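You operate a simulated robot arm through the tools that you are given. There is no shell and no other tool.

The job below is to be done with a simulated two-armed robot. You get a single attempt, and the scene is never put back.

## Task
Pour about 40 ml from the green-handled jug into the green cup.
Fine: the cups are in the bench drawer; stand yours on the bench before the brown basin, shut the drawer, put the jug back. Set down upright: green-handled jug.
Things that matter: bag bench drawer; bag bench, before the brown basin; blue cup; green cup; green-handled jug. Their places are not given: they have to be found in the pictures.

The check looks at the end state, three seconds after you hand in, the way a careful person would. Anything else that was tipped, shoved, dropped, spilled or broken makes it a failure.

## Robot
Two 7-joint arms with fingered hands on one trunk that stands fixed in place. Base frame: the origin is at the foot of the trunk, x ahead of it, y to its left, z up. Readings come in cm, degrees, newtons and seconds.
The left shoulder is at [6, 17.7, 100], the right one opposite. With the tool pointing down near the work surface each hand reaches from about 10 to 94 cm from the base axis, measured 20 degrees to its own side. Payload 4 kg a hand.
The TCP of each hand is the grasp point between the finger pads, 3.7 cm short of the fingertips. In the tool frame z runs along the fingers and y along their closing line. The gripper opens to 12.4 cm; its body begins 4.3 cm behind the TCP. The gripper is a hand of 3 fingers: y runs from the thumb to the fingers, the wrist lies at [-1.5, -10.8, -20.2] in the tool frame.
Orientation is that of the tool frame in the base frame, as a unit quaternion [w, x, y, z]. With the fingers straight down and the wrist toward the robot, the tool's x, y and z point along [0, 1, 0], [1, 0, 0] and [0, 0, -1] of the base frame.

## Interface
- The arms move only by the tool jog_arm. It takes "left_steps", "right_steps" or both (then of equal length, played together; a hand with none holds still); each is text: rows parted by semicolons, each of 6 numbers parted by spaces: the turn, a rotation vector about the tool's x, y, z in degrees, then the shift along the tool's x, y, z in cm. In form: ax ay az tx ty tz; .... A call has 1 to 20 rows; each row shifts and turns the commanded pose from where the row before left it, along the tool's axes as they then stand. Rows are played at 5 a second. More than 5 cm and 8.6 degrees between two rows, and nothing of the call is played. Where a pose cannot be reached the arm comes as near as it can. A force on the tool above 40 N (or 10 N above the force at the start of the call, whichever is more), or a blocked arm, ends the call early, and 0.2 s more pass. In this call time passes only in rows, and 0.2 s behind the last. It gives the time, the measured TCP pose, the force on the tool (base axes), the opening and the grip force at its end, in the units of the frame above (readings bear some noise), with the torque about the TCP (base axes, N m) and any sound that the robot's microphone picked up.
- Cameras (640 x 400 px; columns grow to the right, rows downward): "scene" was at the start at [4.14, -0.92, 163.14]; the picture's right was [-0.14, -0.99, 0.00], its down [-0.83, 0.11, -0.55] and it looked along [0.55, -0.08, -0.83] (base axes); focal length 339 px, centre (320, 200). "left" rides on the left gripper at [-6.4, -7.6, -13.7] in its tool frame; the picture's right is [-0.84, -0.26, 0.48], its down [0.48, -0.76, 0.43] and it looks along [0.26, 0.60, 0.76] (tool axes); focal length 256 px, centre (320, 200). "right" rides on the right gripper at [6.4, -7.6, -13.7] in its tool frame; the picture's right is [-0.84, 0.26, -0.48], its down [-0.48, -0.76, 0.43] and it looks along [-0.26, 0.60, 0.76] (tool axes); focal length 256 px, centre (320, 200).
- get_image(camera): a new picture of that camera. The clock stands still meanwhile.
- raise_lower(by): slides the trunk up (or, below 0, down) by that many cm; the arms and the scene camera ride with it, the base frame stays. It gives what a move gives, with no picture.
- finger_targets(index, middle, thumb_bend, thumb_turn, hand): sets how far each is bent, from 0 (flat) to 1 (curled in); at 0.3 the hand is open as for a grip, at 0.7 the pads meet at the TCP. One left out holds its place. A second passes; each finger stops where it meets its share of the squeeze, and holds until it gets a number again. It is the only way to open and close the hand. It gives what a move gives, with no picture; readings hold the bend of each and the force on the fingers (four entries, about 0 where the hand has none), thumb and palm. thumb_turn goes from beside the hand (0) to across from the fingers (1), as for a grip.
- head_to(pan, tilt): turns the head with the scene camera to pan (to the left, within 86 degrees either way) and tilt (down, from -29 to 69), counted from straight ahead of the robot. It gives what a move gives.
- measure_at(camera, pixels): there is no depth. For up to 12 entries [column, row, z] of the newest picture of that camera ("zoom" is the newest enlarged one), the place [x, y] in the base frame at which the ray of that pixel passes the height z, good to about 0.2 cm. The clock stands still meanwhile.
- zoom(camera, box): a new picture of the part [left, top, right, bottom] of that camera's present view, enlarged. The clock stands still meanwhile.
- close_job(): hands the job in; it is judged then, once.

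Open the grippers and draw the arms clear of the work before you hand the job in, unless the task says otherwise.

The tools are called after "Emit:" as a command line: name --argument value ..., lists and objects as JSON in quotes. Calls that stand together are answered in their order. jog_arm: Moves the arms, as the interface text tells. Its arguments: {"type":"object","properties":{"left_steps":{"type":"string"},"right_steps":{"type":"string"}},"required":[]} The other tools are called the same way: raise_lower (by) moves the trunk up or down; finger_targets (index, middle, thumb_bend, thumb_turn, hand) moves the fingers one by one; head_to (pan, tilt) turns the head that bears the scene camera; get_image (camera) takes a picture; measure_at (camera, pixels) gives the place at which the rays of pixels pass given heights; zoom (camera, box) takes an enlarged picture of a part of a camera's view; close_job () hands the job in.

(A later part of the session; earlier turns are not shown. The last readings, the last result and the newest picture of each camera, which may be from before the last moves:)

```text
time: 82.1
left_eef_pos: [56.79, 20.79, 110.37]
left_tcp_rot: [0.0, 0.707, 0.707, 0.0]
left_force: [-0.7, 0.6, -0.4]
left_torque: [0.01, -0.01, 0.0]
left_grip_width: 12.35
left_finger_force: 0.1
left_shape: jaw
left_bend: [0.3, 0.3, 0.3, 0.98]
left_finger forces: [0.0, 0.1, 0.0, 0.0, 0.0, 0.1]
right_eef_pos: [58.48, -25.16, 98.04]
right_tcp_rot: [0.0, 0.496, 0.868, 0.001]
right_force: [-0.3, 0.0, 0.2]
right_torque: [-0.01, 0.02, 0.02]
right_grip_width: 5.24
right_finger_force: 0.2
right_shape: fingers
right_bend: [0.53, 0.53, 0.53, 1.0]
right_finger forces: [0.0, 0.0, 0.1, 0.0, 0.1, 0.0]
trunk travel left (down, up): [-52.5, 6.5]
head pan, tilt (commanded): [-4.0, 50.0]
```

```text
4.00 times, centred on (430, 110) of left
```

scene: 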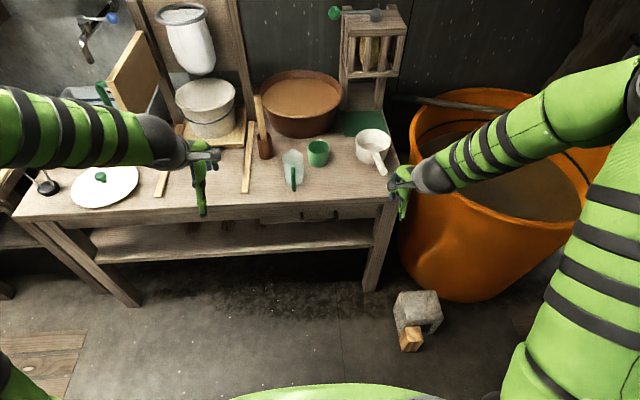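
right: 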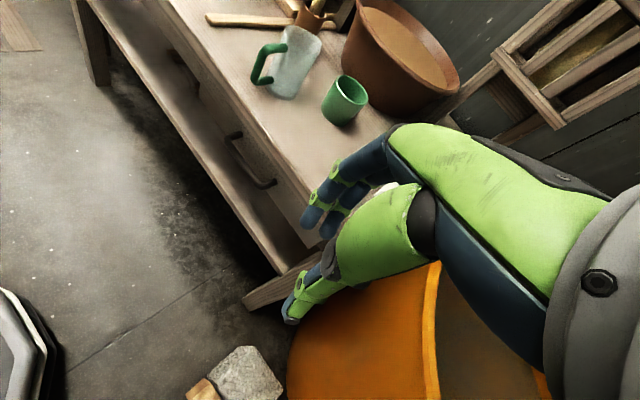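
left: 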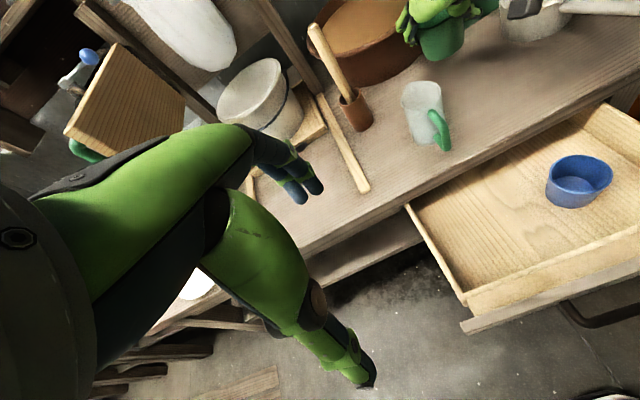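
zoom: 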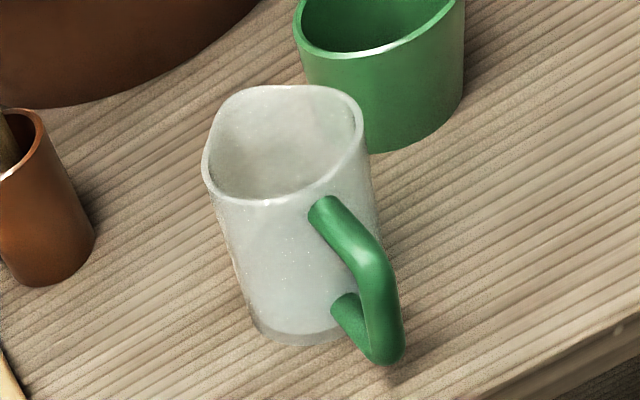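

Now the right camera sees cup and jug. I zoom in on the jug to see its fill level and the handle.

Emit:
zoom --camera "right" --box '[235, 10, 385, 130]'

Emit:
zoom --camera "scene" --box '[265, 130, 345, 200]'

```text
3.33 times, centred on (310, 70) of right
```

zoom: 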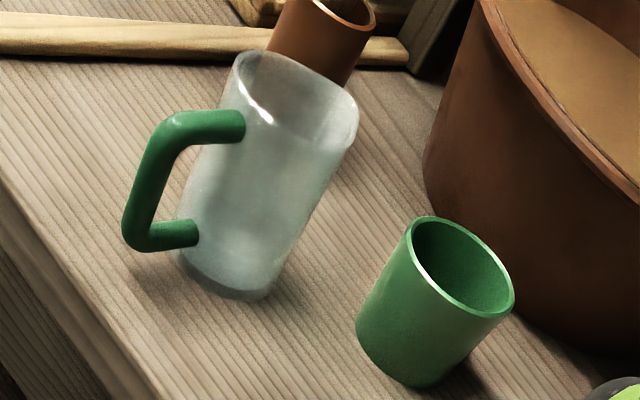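

```text
5.71 times, centred on (305, 165) of scene
```

zoom: 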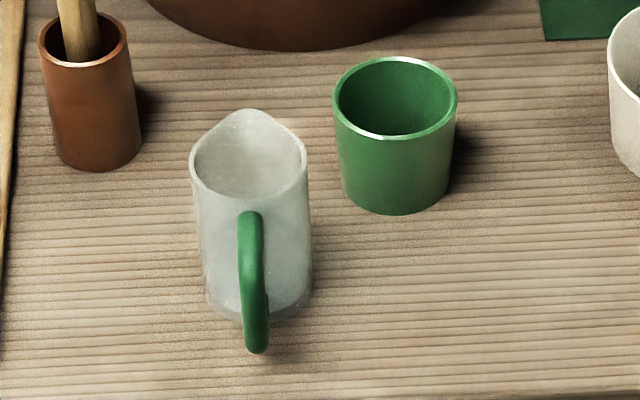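

I triangulate the jug handle's upper bend, bar middle and lower bend, and the cup's rim, from left and right cameras.

Emit:
measure_at --camera "left" --pixels '[[444.5, 125.5, 80], [444.5, 125.5, 92], [446.25, 135, 80], [446.25, 135, 92], [445.5, 148.75, 80], [445.5, 148.75, 92], [432.5, 113.5, 80], [432.5, 113.5, 92]]'

Emit:
measure_at --camera "right" --pixels '[[263.5, 49, 80], [263.5, 49, 92], [258.4, 65.5, 80], [258.4, 65.5, 92], [254.4, 82, 80], [254.4, 82, 92], [285, 47.5, 80], [285, 47.5, 92]]'

Emit:
measure_at --camera "scene" --pixels '[[293, 149.5, 92], [286, 158, 92], [305, 158, 92], [293, 184, 80.2], [293.6, 190, 83], [319.2, 148, 86], [308.2, 148, 86], [329, 147, 86]]'

```text
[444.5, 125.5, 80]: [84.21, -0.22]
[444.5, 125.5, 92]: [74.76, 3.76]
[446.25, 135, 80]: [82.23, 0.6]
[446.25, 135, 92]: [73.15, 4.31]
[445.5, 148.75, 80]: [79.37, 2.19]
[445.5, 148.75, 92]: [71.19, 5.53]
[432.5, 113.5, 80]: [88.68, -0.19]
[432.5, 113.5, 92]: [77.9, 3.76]
```

```text
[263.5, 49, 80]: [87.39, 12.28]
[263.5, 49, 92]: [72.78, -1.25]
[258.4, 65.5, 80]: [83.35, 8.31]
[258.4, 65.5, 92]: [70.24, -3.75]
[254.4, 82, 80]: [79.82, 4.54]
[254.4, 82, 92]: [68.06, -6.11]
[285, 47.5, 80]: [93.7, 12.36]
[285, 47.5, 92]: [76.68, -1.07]
```

```text
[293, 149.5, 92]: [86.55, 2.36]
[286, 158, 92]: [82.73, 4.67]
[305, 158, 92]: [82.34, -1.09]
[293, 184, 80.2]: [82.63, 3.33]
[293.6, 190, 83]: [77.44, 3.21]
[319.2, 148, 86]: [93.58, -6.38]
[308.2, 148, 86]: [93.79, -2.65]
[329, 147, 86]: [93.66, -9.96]
```

Handle bar ≈ (77.5, 2.6), z 82–88.6, jug wall near side x≈81.2. I measure the jug body's axis and rim from the right and scene views, plus the height of its rim.

Emit:
measure_at --camera "right" --pixels '[[281.5, 92.5, 80.2], [303.1, 38.5, 91], [303.1, 38.5, 90], [321, 43, 91], [321, 43, 90], [289, 28, 91]]'

Emit:
measure_at --camera "scene" --pixels '[[284, 170, 86], [303.4, 170, 86], [282.2, 158.9, 91], [302.7, 158.9, 91], [292.4, 165, 91], [292.2, 148.9, 91], [292.4, 165, 90], [292.2, 148.9, 90], [294.1, 185.1, 80.2], [294, 177, 80.2]]'

Emit:
measure_at --camera "left" --pixels '[[401.5, 100, 91], [440, 93, 91], [418, 109.5, 91], [420, 82, 91], [425, 142, 80.2]]'

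```text
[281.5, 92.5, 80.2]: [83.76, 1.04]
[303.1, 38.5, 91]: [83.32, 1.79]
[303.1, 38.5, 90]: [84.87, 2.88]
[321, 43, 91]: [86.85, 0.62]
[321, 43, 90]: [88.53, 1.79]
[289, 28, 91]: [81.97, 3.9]
```

```text
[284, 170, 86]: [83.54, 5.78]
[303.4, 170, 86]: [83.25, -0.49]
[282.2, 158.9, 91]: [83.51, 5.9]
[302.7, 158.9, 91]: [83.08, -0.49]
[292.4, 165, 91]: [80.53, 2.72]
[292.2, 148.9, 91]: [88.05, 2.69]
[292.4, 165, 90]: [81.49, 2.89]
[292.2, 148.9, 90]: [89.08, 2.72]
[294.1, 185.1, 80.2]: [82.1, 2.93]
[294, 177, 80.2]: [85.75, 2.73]
```

```text
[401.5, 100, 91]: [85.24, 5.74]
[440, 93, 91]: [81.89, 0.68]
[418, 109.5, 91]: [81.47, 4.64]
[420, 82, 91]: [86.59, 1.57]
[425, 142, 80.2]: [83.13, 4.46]
```

Jug body axis ≈ (84.5, 2.7), radius ≈3.2, rim ≈ z 90.7, spout tip at x≈88.5. I will hold the jug around its body from the handle side with the left hand; first I turn the left hand to fingers-forward in free air.

Emit:
jog_arm --left_steps "0 0 0 0 4 0; 0 0 0 0 4 0; -8.2 0 0 0 0 0; -8.2 0 0 0 0 0; -8.2 0 0 0 0 0; -8.2 0 0 0 0 0; -8.2 0 0 0 0 0; -8.2 0 0 0 0 0; -8.2 0 0 0 0 0; -8.2 0 0 0 0 0; -8.2 0 0 0 0 0; -8.2 0 0 0 0 0; -8 0 0 0 0 0"

Emit:
jog_arm --left_steps "0 0 8.2 0 0 0; 0 0 8.2 0 0 0; 0 0 8.2 0 0 0; 0 0 8.2 0 0 0; 0 0 8.2 0 0 0; 0 0 8.2 0 0 0; 0 0 8.2 0 0 0; 0 0 8.2 0 0 0; 0 0 8.2 0 0 0; 0 0 8.2 0 0 0; 0 0 8 0 0 0"

Emit:
get_image --camera "scene"

```text
time: 84.9
left_eef_pos: [64.47, 19.64, 109.03]
left_tcp_rot: [0.234, 0.678, 0.656, 0.235]
left_force: [-0.6, 0.5, -1.1]
left_torque: [0.0, -0.01, 0.0]
left_grip_width: 12.4
left_finger_force: 0.1
left_shape: jaw
left_bend: [0.3, 0.3, 0.3, 0.98]
left_finger forces: [0.0, 0.0, 0.0, 0.0, 0.1, 0.1]
left hand out of reach, approached as far as the arm can: row 7, 8, 9, 10, 11, 12, 13
right_eef_pos: [58.59, -24.97, 98.02]
right_tcp_rot: [-0.001, 0.498, 0.867, 0.001]
right_force: [1.0, 0.8, 0.0]
right_torque: [0.0, -0.01, -0.02]
right_grip_width: 5.26
right_finger_force: 0.1
right_shape: fingers
right_bend: [0.53, 0.53, 0.53, 1.0]
right_finger forces: [0.1, 0.0, 0.1, 0.1, 0.0, 0.1]
trunk travel left (down, up): [-52.5, 6.5]
head pan, tilt (commanded): [-4.0, 50.0]
```

```text
time: 87.3
left_eef_pos: [64.44, 19.61, 109.11]
left_tcp_rot: [-0.002, 0.944, -0.015, 0.331]
left_force: [0.0, 0.0, 0.4]
left_torque: [-0.03, -0.03, 0.04]
left_grip_width: 12.37
left_finger_force: 0.0
left_shape: jaw
left_bend: [0.3, 0.3, 0.3, 0.98]
left_finger forces: [0.1, 0.0, 0.0, 0.1, 0.1, 0.0]
right_eef_pos: [58.52, -24.98, 98.12]
right_tcp_rot: [-0.001, 0.497, 0.868, 0.001]
right_force: [-0.3, 0.6, 0.1]
right_torque: [0.02, 0.0, 0.03]
right_grip_width: 5.26
right_finger_force: 0.1
right_shape: fingers
right_bend: [0.53, 0.53, 0.53, 1.0]
right_finger forces: [0.0, 0.1, 0.0, 0.0, 0.0, 0.0]
trunk travel left (down, up): [-52.5, 6.5]
head pan, tilt (commanded): [-4.0, 50.0]
```

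```text
taken
```

scene: 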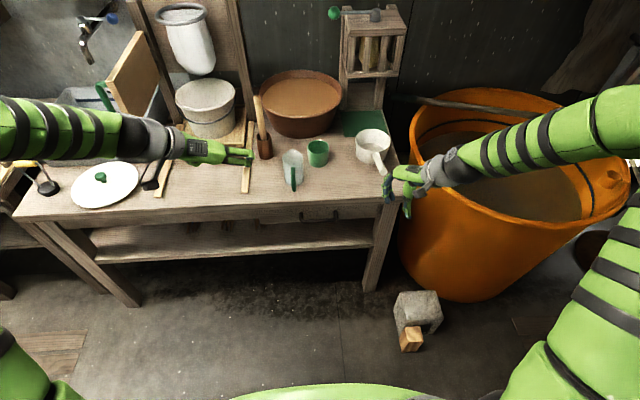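

The pitch ran out of reach halfway, leaving the hand 51° below horizontal with the right roll. I bring it lower and more central first (in front of the bench), then finish the pitch.

Emit:
jog_arm --left_steps "0 0 0 -2.1 1.6 2.6; 0 0 0 -2.1 1.6 2.6; 0 0 0 -2.1 1.6 2.6; 0 0 0 -2.1 1.6 2.6; 0 0 0 -2.1 1.6 2.6"

Emit:
jog_arm --left_steps "0 8.5 0 0 0 0; 0 8.5 0 0 0 0; 0 8.5 0 0 0 0; 0 8.5 0 0 0 0; 0 8.5 0 0 0 0; 0 8.5 0 0 0 0"

Emit:
get_image --camera "scene"

Emit:
get_image --camera "left"

```text
time: 88.5
left_eef_pos: [64.41, 11.73, 92.29]
left_tcp_rot: [-0.001, 0.943, -0.016, 0.331]
left_force: [-0.4, 0.3, -0.5]
left_torque: [-0.04, 0.02, -0.02]
left_grip_width: 12.41
left_finger_force: 0.1
left_shape: jaw
left_bend: [0.3, 0.3, 0.3, 0.98]
left_finger forces: [0.0, 0.0, 0.1, 0.1, 0.0, 0.1]
right_eef_pos: [58.53, -25.09, 98.02]
right_tcp_rot: [-0.001, 0.497, 0.868, 0.001]
right_force: [0.6, 0.6, 0.1]
right_torque: [0.02, 0.01, 0.06]
right_grip_width: 5.25
right_finger_force: 0.0
right_shape: fingers
right_bend: [0.53, 0.53, 0.53, 1.0]
right_finger forces: [0.0, 0.0, 0.0, 0.0, 0.0, 0.1]
trunk travel left (down, up): [-52.5, 6.5]
head pan, tilt (commanded): [-4.0, 50.0]
```

```text
time: 89.9
left_eef_pos: [64.31, 11.66, 92.28]
left_tcp_rot: [0.006, 0.708, -0.013, 0.706]
left_force: [0.6, 0.5, 0.4]
left_torque: [0.0, 0.03, -0.01]
left_grip_width: 12.4
left_finger_force: 0.0
left_shape: jaw
left_bend: [0.3, 0.3, 0.3, 0.98]
left_finger forces: [0.1, 0.1, 0.1, 0.1, 0.1, 0.1]
right_eef_pos: [58.5, -25.11, 98.08]
right_tcp_rot: [-0.001, 0.497, 0.868, 0.001]
right_force: [-0.5, -0.6, -0.2]
right_torque: [0.04, 0.0, -0.02]
right_grip_width: 5.22
right_finger_force: 0.0
right_shape: fingers
right_bend: [0.53, 0.53, 0.53, 1.0]
right_finger forces: [0.1, 0.1, 0.0, 0.0, 0.0, 0.0]
trunk travel left (down, up): [-52.5, 6.5]
head pan, tilt (commanded): [-4.0, 50.0]
```

```text
taken
```

scene: 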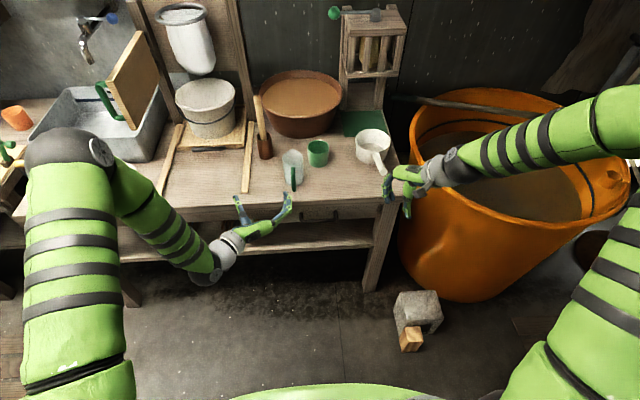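

```text
taken
```

left: 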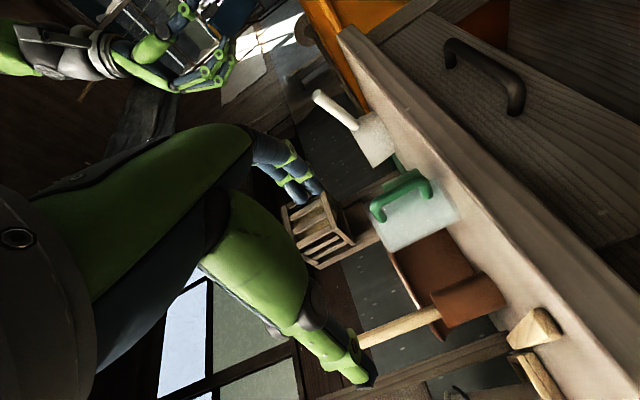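

The hand now points forward with closing line along y. I move to a pre-grasp pose about 7 cm before the handle, centred on y≈2.7 at z≈86.3.

Emit:
jog_arm --left_steps "0 0 0 -1.5 2.25 1.2; 0 0 0 -1.5 2.25 1.2; 0 0 0 -1.5 2.25 1.2; 0 0 0 -1.5 2.25 1.2"

Emit:
get_image --camera "left"

Emit:
zoom --camera "scene" --box '[220, 120, 360, 250]'

Emit:
zoom --camera "right" --box '[180, 0, 400, 150]'

```text
time: 90.9
left_eef_pos: [68.79, 2.58, 86.01]
left_tcp_rot: [0.005, 0.708, -0.014, 0.706]
left_force: [-0.1, 0.1, 0.5]
left_torque: [-0.02, -0.01, 0.03]
left_grip_width: 12.4
left_finger_force: 0.0
left_shape: jaw
left_bend: [0.3, 0.3, 0.3, 0.98]
left_finger forces: [0.0, 0.1, 0.0, 0.0, 0.0, 0.0]
right_eef_pos: [58.49, -25.05, 97.99]
right_tcp_rot: [0.0, 0.497, 0.868, 0.001]
right_force: [1.1, -0.3, -0.4]
right_torque: [0.0, 0.0, 0.02]
right_grip_width: 5.27
right_finger_force: 0.0
right_shape: fingers
right_bend: [0.53, 0.53, 0.53, 1.0]
right_finger forces: [0.1, 0.1, 0.0, 0.0, 0.1, 0.0]
trunk travel left (down, up): [-52.5, 6.5]
head pan, tilt (commanded): [-4.0, 50.0]
```

```text
taken
```

left: 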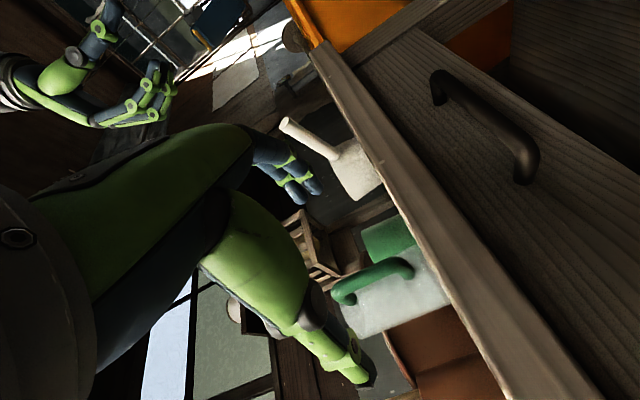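

```text
3.08 times, centred on (290, 185) of scene
```

zoom: 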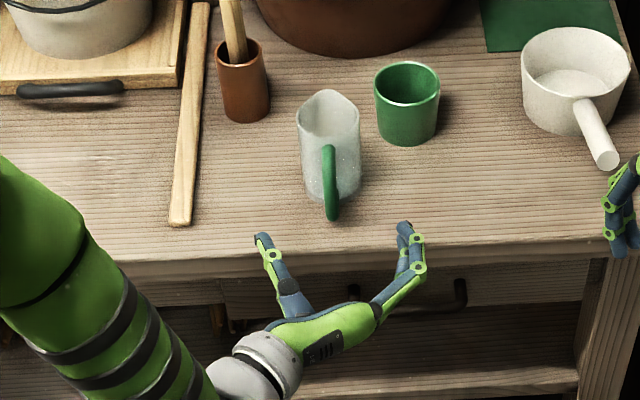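

```text
2.67 times, centred on (290, 75) of right
```

zoom: 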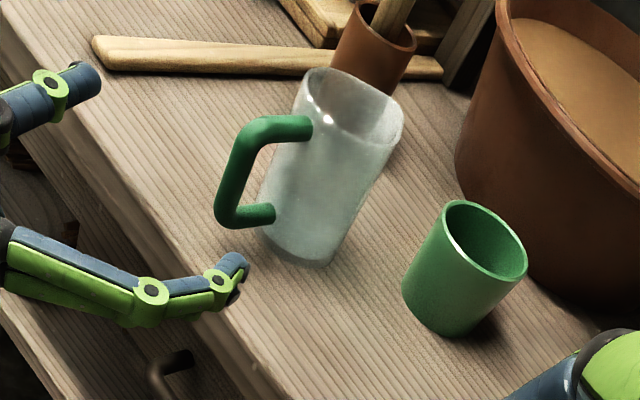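

The hand's U of thumb (left) and two fingers (right) is lined up with the handle in its middle. I narrow the opening to about 9.4 cm and advance 7.5 cm.

Emit:
finger_targets --hand "left" --index 0.4 --middle 0.4 --thumb_bend 0.4 --thumb_turn 1

Emit:
jog_arm --left_steps "0 0 0 0.1 -0.1 2.5; 0 0 0 0.1 -0.1 2.5; 0 0 0 0.1 -0.1 2.5"

Emit:
zoom --camera "scene" --box '[240, 130, 350, 220]'

Emit:
zoom --camera "right" --box '[200, 0, 380, 140]'

```text
time: 91.9
left_eef_pos: [68.78, 2.54, 85.92]
left_tcp_rot: [0.005, 0.709, -0.014, 0.705]
left_force: [-0.6, 0.0, -0.1]
left_torque: [-0.02, 0.0, -0.01]
left_grip_width: 9.36
left_finger_force: 0.1
left_shape: fingers
left_bend: [0.4, 0.4, 0.4, 0.99]
left_finger forces: [0.0, 0.0, 0.0, 0.0, 0.1, 0.1]
right_eef_pos: [58.5, -25.03, 98.14]
right_tcp_rot: [0.0, 0.497, 0.868, 0.001]
right_force: [0.5, 0.9, -0.3]
right_torque: [0.02, -0.02, 0.02]
right_grip_width: 5.25
right_finger_force: 0.2
right_shape: fingers
right_bend: [0.53, 0.53, 0.53, 1.0]
right_finger forces: [0.1, 0.1, 0.1, 0.0, 0.0, 0.0]
trunk travel left (down, up): [-52.5, 6.5]
head pan, tilt (commanded): [-4.0, 50.0]
```

```text
time: 92.7
left_eef_pos: [76.3, 2.77, 86.32]
left_tcp_rot: [0.005, 0.71, -0.014, 0.704]
left_force: [0.2, -0.4, -0.7]
left_torque: [0.02, -0.02, -0.02]
left_grip_width: 9.34
left_finger_force: 0.0
left_shape: fingers
left_bend: [0.4, 0.4, 0.4, 0.99]
left_finger forces: [0.0, 0.0, 0.0, 0.1, 0.0, 0.0]
right_eef_pos: [58.54, -24.97, 98.01]
right_tcp_rot: [-0.001, 0.497, 0.868, 0.001]
right_force: [0.4, -0.8, 0.0]
right_torque: [0.0, 0.0, 0.03]
right_grip_width: 5.23
right_finger_force: 0.2
right_shape: fingers
right_bend: [0.53, 0.53, 0.53, 1.0]
right_finger forces: [0.0, 0.1, 0.0, 0.0, 0.0, 0.1]
trunk travel left (down, up): [-52.5, 6.5]
head pan, tilt (commanded): [-4.0, 50.0]
```

```text
4.44 times, centred on (295, 175) of scene
```

zoom: 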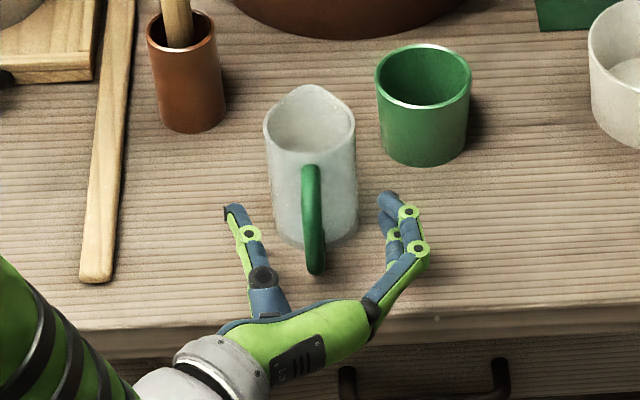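

```text
2.86 times, centred on (290, 70) of right
```

zoom: 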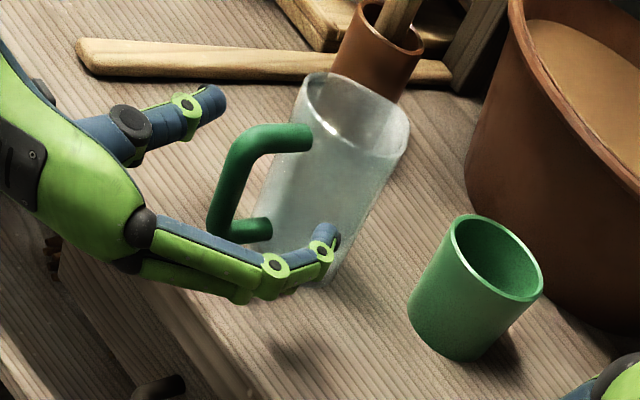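

The straddle is symmetric; the palm is still about 4 cm short of the handle. I advance 3.4 cm more.

Emit:
jog_arm --left_steps "0 0 0 0 -0.05 1.7; 0 0 0 0 -0.05 1.7"

Emit:
zoom --camera "scene" --box '[240, 130, 350, 220]'

Emit:
zoom --camera "right" --box '[200, 0, 380, 140]'

Emit:
get_image --camera "left"

```text
time: 93.3
left_eef_pos: [79.7, 2.94, 86.21]
left_tcp_rot: [0.005, 0.709, -0.014, 0.705]
left_force: [-0.3, 0.3, -0.2]
left_torque: [-0.01, -0.03, 0.02]
left_grip_width: 9.32
left_finger_force: 0.1
left_shape: fingers
left_bend: [0.4, 0.4, 0.4, 0.99]
left_finger forces: [0.0, 0.0, 0.1, 0.0, 0.0, 0.0]
right_eef_pos: [58.49, -24.95, 98.05]
right_tcp_rot: [0.0, 0.497, 0.868, 0.001]
right_force: [-0.5, 0.4, 0.2]
right_torque: [0.01, -0.03, 0.02]
right_grip_width: 5.26
right_finger_force: 0.1
right_shape: fingers
right_bend: [0.53, 0.53, 0.53, 1.0]
right_finger forces: [0.1, 0.1, 0.0, 0.1, 0.1, 0.0]
trunk travel left (down, up): [-52.5, 6.5]
head pan, tilt (commanded): [-4.0, 50.0]
```

```text
4.44 times, centred on (295, 175) of scene
```

zoom: 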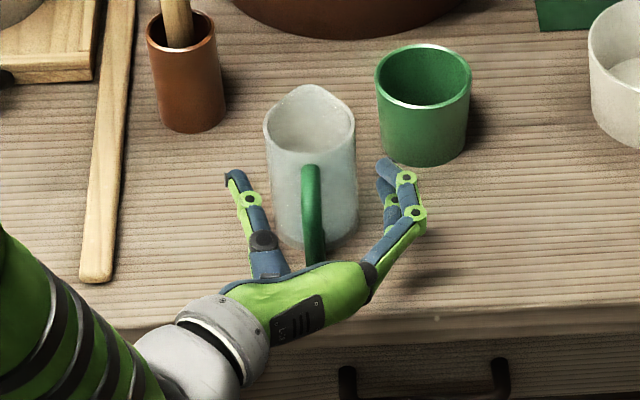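

```text
2.86 times, centred on (290, 70) of right
```

zoom: 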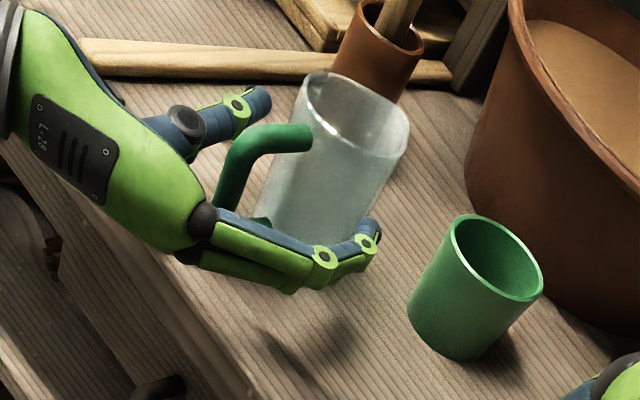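

```text
taken
```

left: 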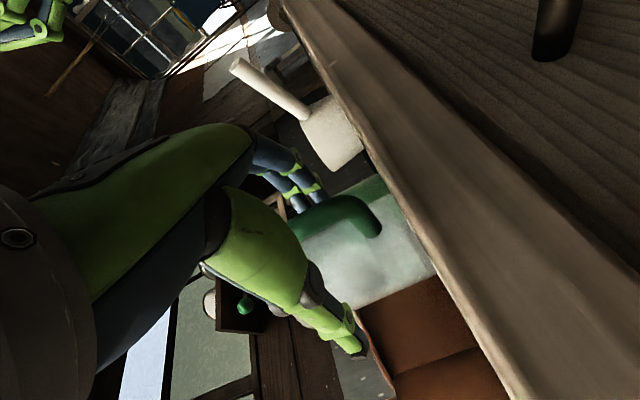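

The palm is about 1 cm from the handle and the fingertips reach the jug's widest line. I advance 0.6 cm and close lightly, watching finger and palm forces.

Emit:
jog_arm --left_steps "0 0 0 0 0.1 0.3; 0 0 0 0 0.05 0.3"

Emit:
finger_targets --hand "left" --index 0.46 --middle 0.46 --thumb_bend 0.46 --thumb_turn 1

Emit:
zoom --camera "scene" --box '[240, 130, 350, 220]'

Emit:
zoom --camera "right" --box '[200, 0, 380, 140]'

```text
time: 93.9
left_eef_pos: [80.32, 2.62, 86.26]
left_tcp_rot: [0.005, 0.708, -0.014, 0.706]
left_force: [0.3, -0.4, -0.2]
left_torque: [-0.01, -0.01, 0.0]
left_grip_width: 9.34
left_finger_force: 0.1
left_shape: fingers
left_bend: [0.4, 0.4, 0.4, 0.99]
left_finger forces: [0.1, 0.0, 0.0, 0.0, 0.0, 0.0]
right_eef_pos: [58.49, -25.02, 98.03]
right_tcp_rot: [0.0, 0.497, 0.868, 0.002]
right_force: [0.1, -0.9, 1.0]
right_torque: [0.03, 0.0, -0.03]
right_grip_width: 5.26
right_finger_force: 0.1
right_shape: fingers
right_bend: [0.53, 0.53, 0.53, 1.0]
right_finger forces: [0.0, 0.0, 0.1, 0.0, 0.0, 0.0]
trunk travel left (down, up): [-52.5, 6.5]
head pan, tilt (commanded): [-4.0, 50.0]
```

```text
time: 94.9
left_eef_pos: [80.31, 2.62, 86.27]
left_tcp_rot: [0.006, 0.708, -0.015, 0.706]
left_force: [-0.1, 0.6, 0.0]
left_torque: [-0.03, 0.01, 0.01]
left_grip_width: 7.49
left_finger_force: 0.0
left_shape: fingers
left_bend: [0.46, 0.46, 0.46, 0.99]
left_finger forces: [0.0, 0.1, 0.0, 0.0, 0.0, 0.1]
right_eef_pos: [58.61, -24.91, 98.17]
right_tcp_rot: [0.0, 0.497, 0.867, 0.001]
right_force: [-0.8, 0.4, -0.2]
right_torque: [0.0, -0.02, -0.02]
right_grip_width: 5.25
right_finger_force: 0.1
right_shape: fingers
right_bend: [0.53, 0.53, 0.53, 1.0]
right_finger forces: [0.0, 0.0, 0.0, 0.0, 0.0, 0.0]
trunk travel left (down, up): [-52.5, 6.5]
head pan, tilt (commanded): [-4.0, 50.0]
```

```text
4.44 times, centred on (295, 175) of scene
```

zoom: 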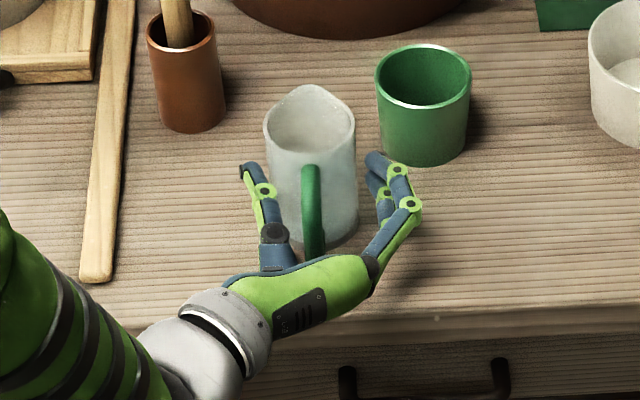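

```text
2.86 times, centred on (290, 70) of right
```

zoom: 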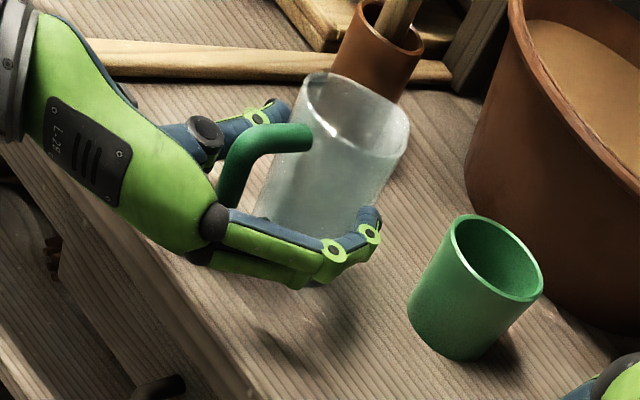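

No contact yet at 7.5 cm. I close in stages.

Emit:
finger_targets --hand "left" --index 0.5 --middle 0.5 --thumb_bend 0.5

Emit:
zoom --camera "right" --box '[200, 0, 380, 140]'

```text
time: 95.9
left_eef_pos: [80.22, 2.73, 86.24]
left_tcp_rot: [0.006, 0.709, -0.013, 0.705]
left_force: [-0.4, -0.4, -0.6]
left_torque: [0.02, 0.03, -0.03]
left_grip_width: 6.34
left_finger_force: 0.2
left_shape: fingers
left_bend: [0.5, 0.5, 0.5, 1.0]
left_finger forces: [0.3, 0.1, 0.0, 0.1, 0.6, 0.0]
right_eef_pos: [58.45, -25.01, 98.06]
right_tcp_rot: [0.0, 0.497, 0.868, 0.001]
right_force: [0.9, -0.6, -0.6]
right_torque: [0.0, 0.03, -0.01]
right_grip_width: 5.24
right_finger_force: 0.0
right_shape: fingers
right_bend: [0.53, 0.53, 0.53, 1.0]
right_finger forces: [0.0, 0.0, 0.0, 0.0, 0.0, 0.0]
trunk travel left (down, up): [-52.5, 6.5]
head pan, tilt (commanded): [-4.0, 50.0]
```

```text
2.86 times, centred on (290, 70) of right
```

zoom: 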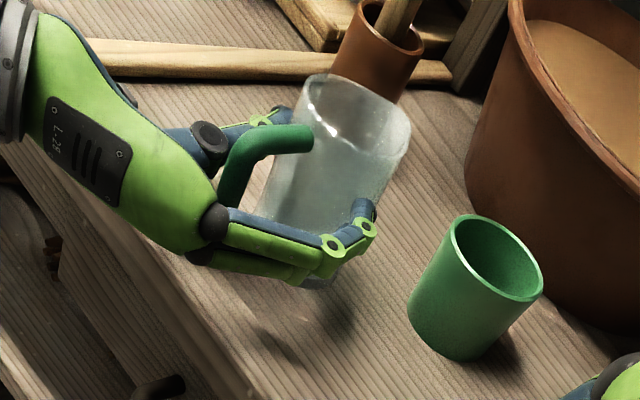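

First touch at 6.3 cm on both sides, symmetric. I squeeze more.

Emit:
finger_targets --hand "left" --index 0.56 --middle 0.56 --thumb_bend 0.56

Emit:
zoom --camera "right" --box '[200, 0, 380, 140]'

Emit:
zoom --camera "scene" --box '[240, 130, 350, 220]'

```text
time: 96.9
left_eef_pos: [80.35, 2.64, 86.19]
left_tcp_rot: [0.006, 0.708, -0.014, 0.706]
left_force: [-1.2, -0.4, 0.2]
left_torque: [-0.08, -0.03, -0.04]
left_grip_width: 6.02
left_finger_force: 7.8
left_shape: fingers
left_bend: [0.53, 0.53, 0.53, 1.0]
left_finger forces: [4.1, 3.9, 0.0, 0.1, 7.0, 0.0]
right_eef_pos: [58.5, -25.15, 98.12]
right_tcp_rot: [0.0, 0.497, 0.868, 0.001]
right_force: [0.0, 0.0, -1.0]
right_torque: [0.01, 0.02, 0.02]
right_grip_width: 5.24
right_finger_force: 0.1
right_shape: fingers
right_bend: [0.53, 0.53, 0.53, 1.0]
right_finger forces: [0.0, 0.0, 0.1, 0.0, 0.1, 0.0]
trunk travel left (down, up): [-52.5, 6.5]
head pan, tilt (commanded): [-4.0, 50.0]
```

```text
2.86 times, centred on (290, 70) of right
```

zoom: 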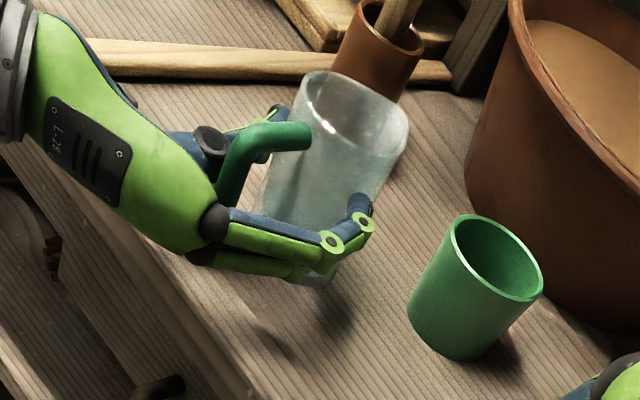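

```text
4.44 times, centred on (295, 175) of scene
```

zoom: 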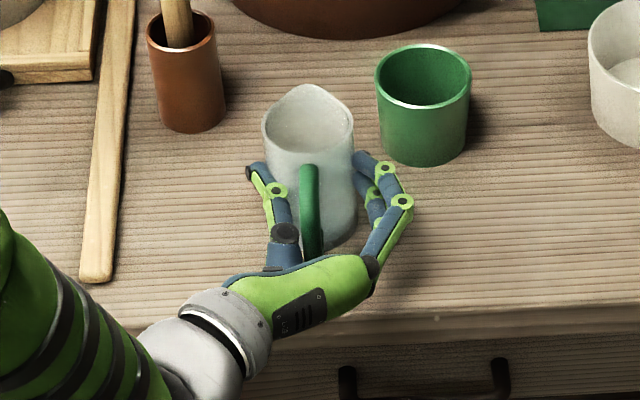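

Balanced forces (4.1, 3.9 / 7.0 N) with the jug hardly moved. I squeeze a bit more for safety before lifting.

Emit:
finger_targets --hand "left" --index 0.64 --middle 0.64 --thumb_bend 0.64

Emit:
zoom --camera "right" --box '[200, 0, 380, 140]'

```text
time: 97.9
left_eef_pos: [80.29, 2.56, 86.26]
left_tcp_rot: [0.006, 0.709, -0.015, 0.705]
left_force: [-1.8, -0.9, 2.3]
left_torque: [-0.12, -0.09, -0.03]
left_grip_width: 5.81
left_finger_force: 21.2
left_shape: fingers
left_bend: [0.55, 0.56, 0.56, 1.0]
left_finger forces: [11.4, 11.0, 0.1, 0.1, 19.1, 0.0]
right_eef_pos: [58.45, -25.03, 98.09]
right_tcp_rot: [0.0, 0.497, 0.868, 0.001]
right_force: [0.1, 0.5, -0.3]
right_torque: [0.04, -0.01, 0.02]
right_grip_width: 5.25
right_finger_force: 0.1
right_shape: fingers
right_bend: [0.53, 0.53, 0.53, 1.0]
right_finger forces: [0.1, 0.0, 0.1, 0.0, 0.0, 0.1]
trunk travel left (down, up): [-52.5, 6.5]
head pan, tilt (commanded): [-4.0, 50.0]
```

```text
2.86 times, centred on (290, 70) of right
```

zoom: 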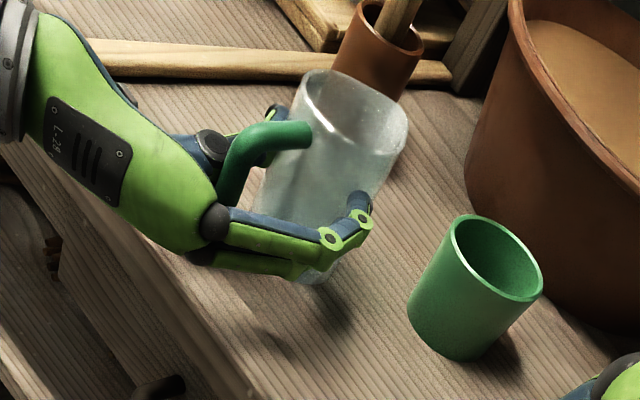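

Grip is 21 N per side, balanced. I lift the jug slowly by about 2 cm and check.

Emit:
jog_arm --left_steps "0 0 0 0.2 0 0; 0 0 0 0.3 0 0; 0 0 0 0.5 0 0; 0 0 0 0.5 0 0; 0 0 0 0.3 0 0; 0 0 0 0.2 0 0"

Emit:
zoom --camera "right" --box '[200, 0, 380, 140]'

Emit:
zoom --camera "scene" --box '[240, 130, 350, 220]'

```text
time: 99.3
left_eef_pos: [80.29, 2.54, 88.2]
left_tcp_rot: [0.006, 0.71, -0.014, 0.704]
left_force: [0.0, -0.6, -1.7]
left_torque: [-0.02, 0.07, 0.0]
left_grip_width: 5.82
left_finger_force: 20.7
left_shape: fingers
left_bend: [0.55, 0.56, 0.56, 1.0]
left_finger forces: [10.8, 11.1, 0.0, 0.0, 19.1, 0.1]
right_eef_pos: [58.56, -25.03, 97.97]
right_tcp_rot: [0.0, 0.496, 0.868, 0.001]
right_force: [-0.4, 0.0, -0.6]
right_torque: [0.01, -0.02, -0.02]
right_grip_width: 5.26
right_finger_force: 0.1
right_shape: fingers
right_bend: [0.53, 0.53, 0.53, 1.0]
right_finger forces: [0.0, 0.0, 0.1, 0.0, 0.0, 0.0]
trunk travel left (down, up): [-52.5, 6.5]
head pan, tilt (commanded): [-4.0, 50.0]
```

```text
2.86 times, centred on (290, 70) of right
```

zoom: 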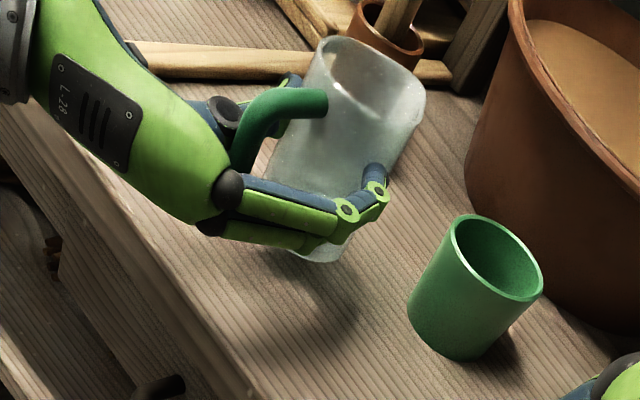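

```text
4.44 times, centred on (295, 175) of scene
```

zoom: 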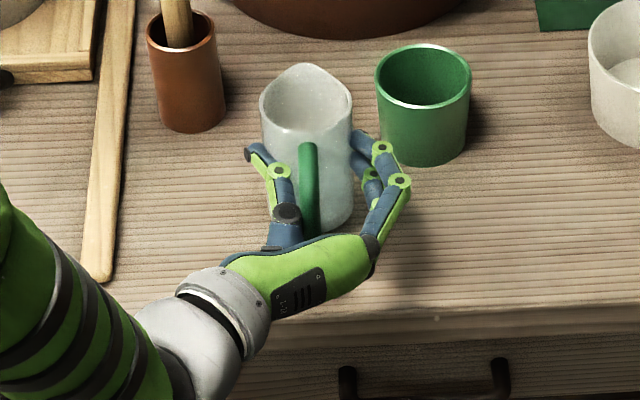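

The jug is up and stable, and I can see the liquid inside at roughly 60% height. I measure the cup's rim centre precisely for the pour.

Emit:
measure_at --camera "scene" --pixels '[[318.2, 147.1, 86.4], [318.2, 147.1, 85], [318.2, 147.1, 88]]'

Emit:
measure_at --camera "right" --pixels '[[354, 89.2, 86.4], [354, 89.2, 85], [354, 89.2, 88]]'

Emit:
zoom --camera "scene" --box '[290, 130, 350, 180]'

```text
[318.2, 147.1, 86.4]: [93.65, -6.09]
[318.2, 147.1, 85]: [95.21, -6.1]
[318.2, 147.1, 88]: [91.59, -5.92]
```

```text
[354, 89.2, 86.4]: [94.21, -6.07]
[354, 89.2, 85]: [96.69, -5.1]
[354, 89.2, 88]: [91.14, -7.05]
```

```text
8.00 times, centred on (320, 155) of scene
```

zoom: 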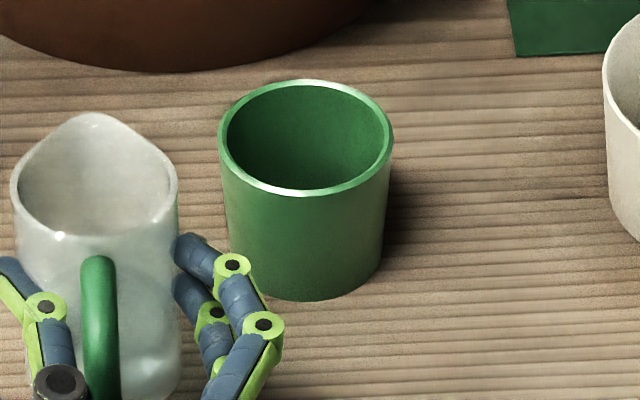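

Cup rim centre ≈ (93.2, −6.2, 86.7). I raise the jug smoothly to TCP z≈95.

Emit:
jog_arm --left_steps "0 0 0 0.3 0 0; 0 0 0 0.6 0 0; 0 0 0 0.9 0 0; 0 0 0 1 0 0; 0 0 0 1 0 0; 0 0 0 1 0 0; 0 0 0 1 0 0; 0 0 0 0.6 0 0; 0 0 0 0.3 0 0; 0 0 0 0.1 0 0"

Emit:
get_image --camera "scene"

Emit:
zoom --camera "right" --box '[200, 0, 400, 140]'

```text
time: 101.5
left_eef_pos: [80.35, 2.58, 95.1]
left_tcp_rot: [0.006, 0.709, -0.014, 0.705]
left_force: [0.1, -0.7, -1.7]
left_torque: [0.0, 0.02, 0.03]
left_grip_width: 5.82
left_finger_force: 20.5
left_shape: fingers
left_bend: [0.55, 0.56, 0.56, 1.0]
left_finger forces: [10.9, 11.0, 0.0, 0.1, 19.1, 0.1]
right_eef_pos: [58.4, -25.05, 98.03]
right_tcp_rot: [0.0, 0.497, 0.867, 0.001]
right_force: [0.0, -0.7, -0.1]
right_torque: [0.0, -0.03, 0.0]
right_grip_width: 5.25
right_finger_force: 0.2
right_shape: fingers
right_bend: [0.53, 0.53, 0.53, 1.0]
right_finger forces: [0.1, 0.0, 0.0, 0.0, 0.0, 0.1]
trunk travel left (down, up): [-52.5, 6.5]
head pan, tilt (commanded): [-4.0, 50.0]
```

```text
taken
```

scene: 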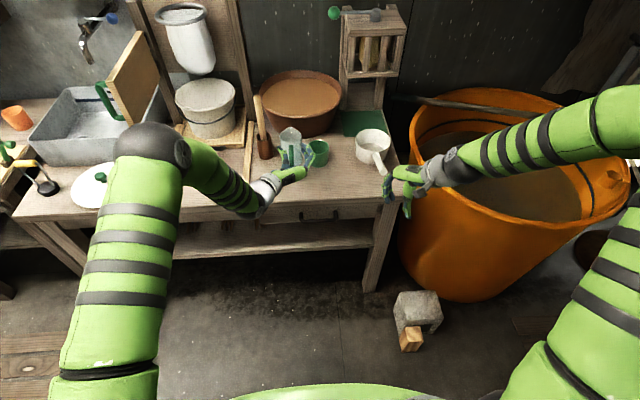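

```text
2.86 times, centred on (300, 70) of right
```

zoom: 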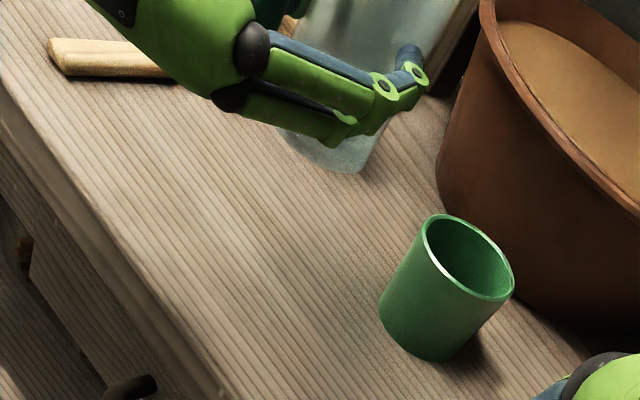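

The jug is up. I pitch the right hand's camera up by about 20° to watch the pour, and look at the jug.

Emit:
jog_arm --right_steps "-7 0 0 0 0 0; -7 0 0 0 0 0; -7 0 0 0 0 0"

Emit:
get_image --camera "right"

Emit:
zoom --camera "scene" --box '[260, 110, 350, 180]'

```text
time: 102.3
left_eef_pos: [80.3, 2.46, 95.16]
left_tcp_rot: [0.006, 0.709, -0.014, 0.705]
left_force: [0.4, 0.1, -1.8]
left_torque: [0.02, 0.03, -0.01]
left_grip_width: 5.82
left_finger_force: 20.3
left_shape: fingers
left_bend: [0.55, 0.56, 0.56, 1.0]
left_finger forces: [11.0, 11.0, 0.0, 0.0, 19.1, 0.0]
right_eef_pos: [58.61, -25.1, 98.19]
right_tcp_rot: [0.09, 0.488, 0.853, 0.16]
right_force: [-0.2, -0.4, -0.1]
right_torque: [-0.05, 0.02, 0.02]
right_grip_width: 5.28
right_finger_force: 0.2
right_shape: fingers
right_bend: [0.53, 0.53, 0.53, 1.0]
right_finger forces: [0.0, 0.0, 0.0, 0.0, 0.0, 0.0]
trunk travel left (down, up): [-52.5, 6.5]
head pan, tilt (commanded): [-4.0, 50.0]
```

```text
taken
```

right: 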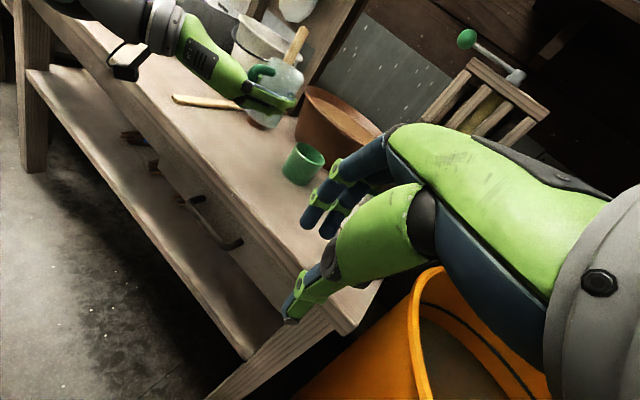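

```text
5.71 times, centred on (305, 145) of scene
```

zoom: 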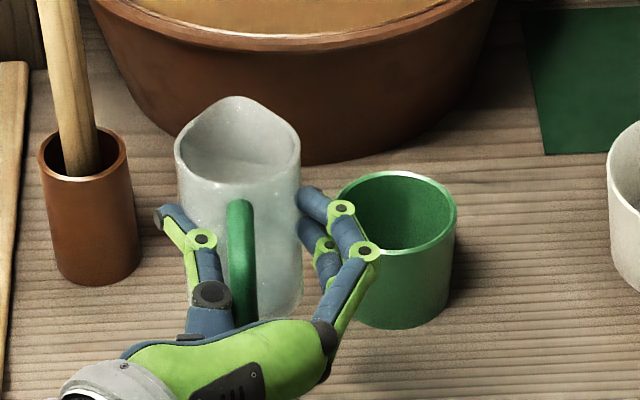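

The liquid surface stands about 2–2.5 cm below the rim, so pouring should begin near 30° of tilt. I carry the jug smoothly sideways to over the cup (TCP ≈ (83.3,−6.1,95)).

Emit:
jog_arm --left_steps "0 0 0 0 0.2 0.1; 0 0 0 0 0.5 0.2; 0 0 0 0 0.8 0.3; 0 0 0 0 1 0.3; 0 0 0 0 1 0.4; 0 0 0 0 1 0.4; 0 0 0 0 1 0.4; 0 0 0 0 1 0.3; 0 0 0 0 0.8 0.3; 0 0 0 0 0.6 0.2; 0 0 0 0 0.4 0.1; 0 0 0 0 0.2 0; 0 0 0 0 0 0"

Emit:
zoom --camera "scene" --box '[270, 100, 380, 190]'

Emit:
zoom --camera "right" --box '[200, 20, 380, 200]'

```text
time: 105.1
left_eef_pos: [83.18, -6.0, 95.03]
left_tcp_rot: [0.005, 0.71, -0.014, 0.704]
left_force: [0.0, 0.0, -1.9]
left_torque: [-0.02, 0.07, 0.02]
left_grip_width: 5.84
left_finger_force: 20.9
left_shape: fingers
left_bend: [0.55, 0.56, 0.56, 1.0]
left_finger forces: [10.9, 10.9, 0.0, 0.0, 19.1, 0.0]
right_eef_pos: [58.59, -25.13, 98.14]
right_tcp_rot: [0.09, 0.488, 0.853, 0.16]
right_force: [-0.7, -0.1, -0.1]
right_torque: [0.0, 0.01, -0.01]
right_grip_width: 5.28
right_finger_force: 0.0
right_shape: fingers
right_bend: [0.53, 0.53, 0.53, 1.0]
right_finger forces: [0.1, 0.0, 0.0, 0.0, 0.1, 0.0]
trunk travel left (down, up): [-52.5, 6.5]
head pan, tilt (commanded): [-4.0, 50.0]
```

```text
4.44 times, centred on (325, 145) of scene
```

zoom: 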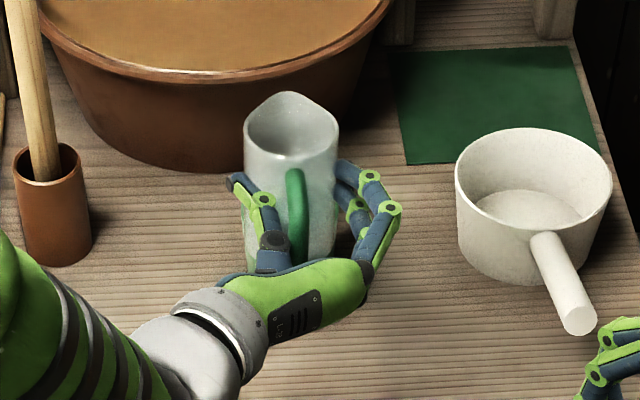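

```text
2.22 times, centred on (290, 110) of right
```

zoom: 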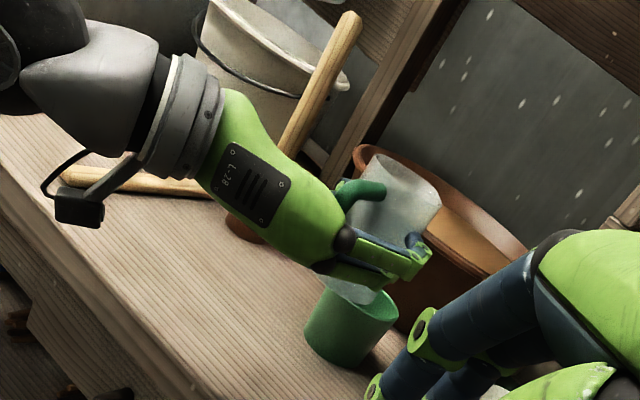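

The jug now hides the cup from the scene camera, so I reposition the right hand further right and higher, so that its camera looks down into the cup past the jug's right side.

Emit:
jog_arm --right_steps "7 0 0 0 0 0; 7 0 0 0 0 0; 7 0 0 0 0 0; 0 0 -5 0 0 0; 0 0 -5 0 0 0; 0 0 0 -3.18 -0.25 -2.2; 0 0 0 -3.18 -0.25 -2.2; 0 0 0 -3.18 -0.25 -2.2; 0 0 0 -3.18 -0.25 -2.2; 0 0 0 -3.18 -0.25 -2.2"

Emit:
get_image --camera "right"

```text
time: 107.3
left_eef_pos: [83.03, -6.03, 94.89]
left_tcp_rot: [0.005, 0.71, -0.013, 0.704]
left_force: [0.4, 0.1, -0.8]
left_torque: [-0.01, 0.05, 0.0]
left_grip_width: 5.8
left_finger_force: 20.1
left_shape: fingers
left_bend: [0.55, 0.56, 0.56, 1.0]
left_finger forces: [10.9, 10.9, 0.1, 0.0, 19.0, 0.0]
right_eef_pos: [67.96, -37.99, 109.1]
right_tcp_rot: [0.0, 0.42, 0.908, 0.001]
right_force: [0.1, 0.0, 0.2]
right_torque: [-0.03, 0.0, -0.02]
right_grip_width: 5.25
right_finger_force: 0.0
right_shape: fingers
right_bend: [0.53, 0.53, 0.53, 1.0]
right_finger forces: [0.0, 0.0, 0.1, 0.0, 0.0, 0.0]
trunk travel left (down, up): [-52.5, 6.5]
head pan, tilt (commanded): [-4.0, 50.0]
```

```text
taken
```

right: 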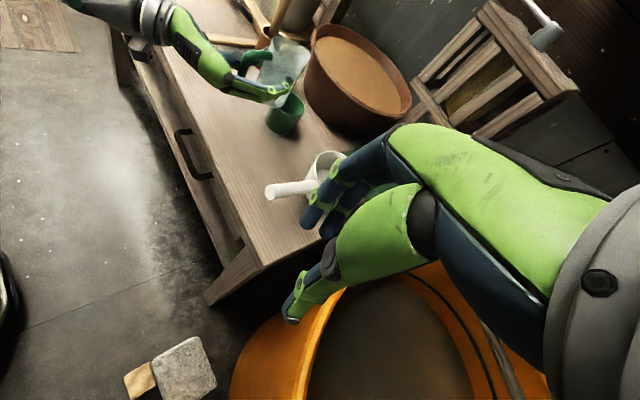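

Emit:
zoom --camera "right" --box '[220, 30, 340, 150]'

```text
3.33 times, centred on (280, 90) of right
```

zoom: 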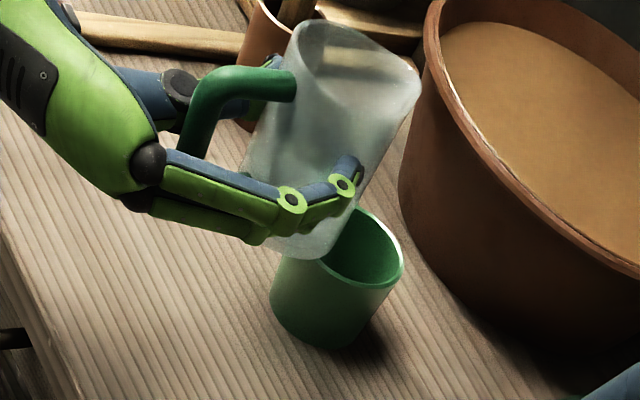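

Perfect view of both jug and cup interior; the spout (zoom (418,85)) points away over the cup. I begin tilting: 18° slowly, below the expected pour onset.

Emit:
jog_arm --left_steps "0 -1.5 0 0 0 0; 0 -2.5 0 0 0 0; 0 -3 0 0 0 0; 0 -3 0 0 0 0; 0 -3 0 0 0 0; 0 -2.5 0 0 0 0; 0 -1.5 0 0 0 0; 0 -1 0 0 0 0; 0 0 0 0 0 0"

Emit:
zoom --camera "right" --box '[220, 30, 340, 150]'

Emit:
zoom --camera "scene" --box '[270, 100, 370, 180]'

```text
time: 109.3
left_eef_pos: [83.05, -5.98, 95.03]
left_tcp_rot: [0.003, 0.811, -0.015, 0.585]
left_force: [-0.4, -0.4, -1.8]
left_torque: [0.02, 0.03, 0.01]
left_grip_width: 5.83
left_finger_force: 20.3
left_shape: fingers
left_bend: [0.55, 0.56, 0.56, 1.0]
left_finger forces: [10.8, 10.9, 0.0, 0.0, 18.7, 0.1]
right_eef_pos: [67.88, -37.98, 109.13]
right_tcp_rot: [0.001, 0.42, 0.908, 0.001]
right_force: [0.3, -0.1, 0.5]
right_torque: [0.01, -0.01, -0.03]
right_grip_width: 5.26
right_finger_force: 0.0
right_shape: fingers
right_bend: [0.53, 0.53, 0.53, 1.0]
right_finger forces: [0.1, 0.1, 0.1, 0.0, 0.0, 0.0]
trunk travel left (down, up): [-52.5, 6.5]
head pan, tilt (commanded): [-4.0, 50.0]
```

```text
3.33 times, centred on (280, 90) of right
```

zoom: 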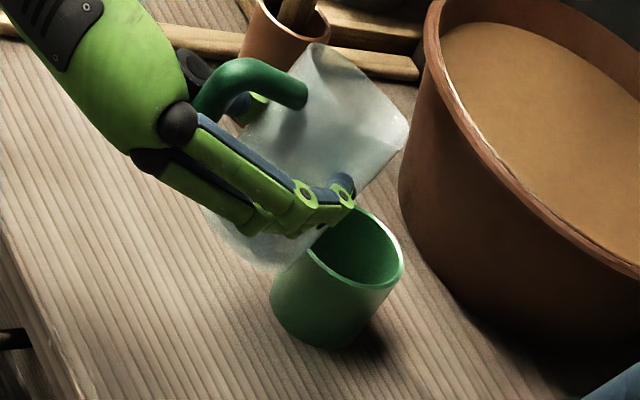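

```text
5.00 times, centred on (320, 140) of scene
```

zoom: 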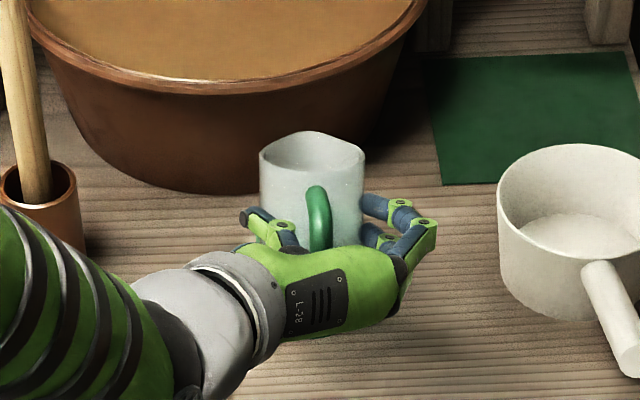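

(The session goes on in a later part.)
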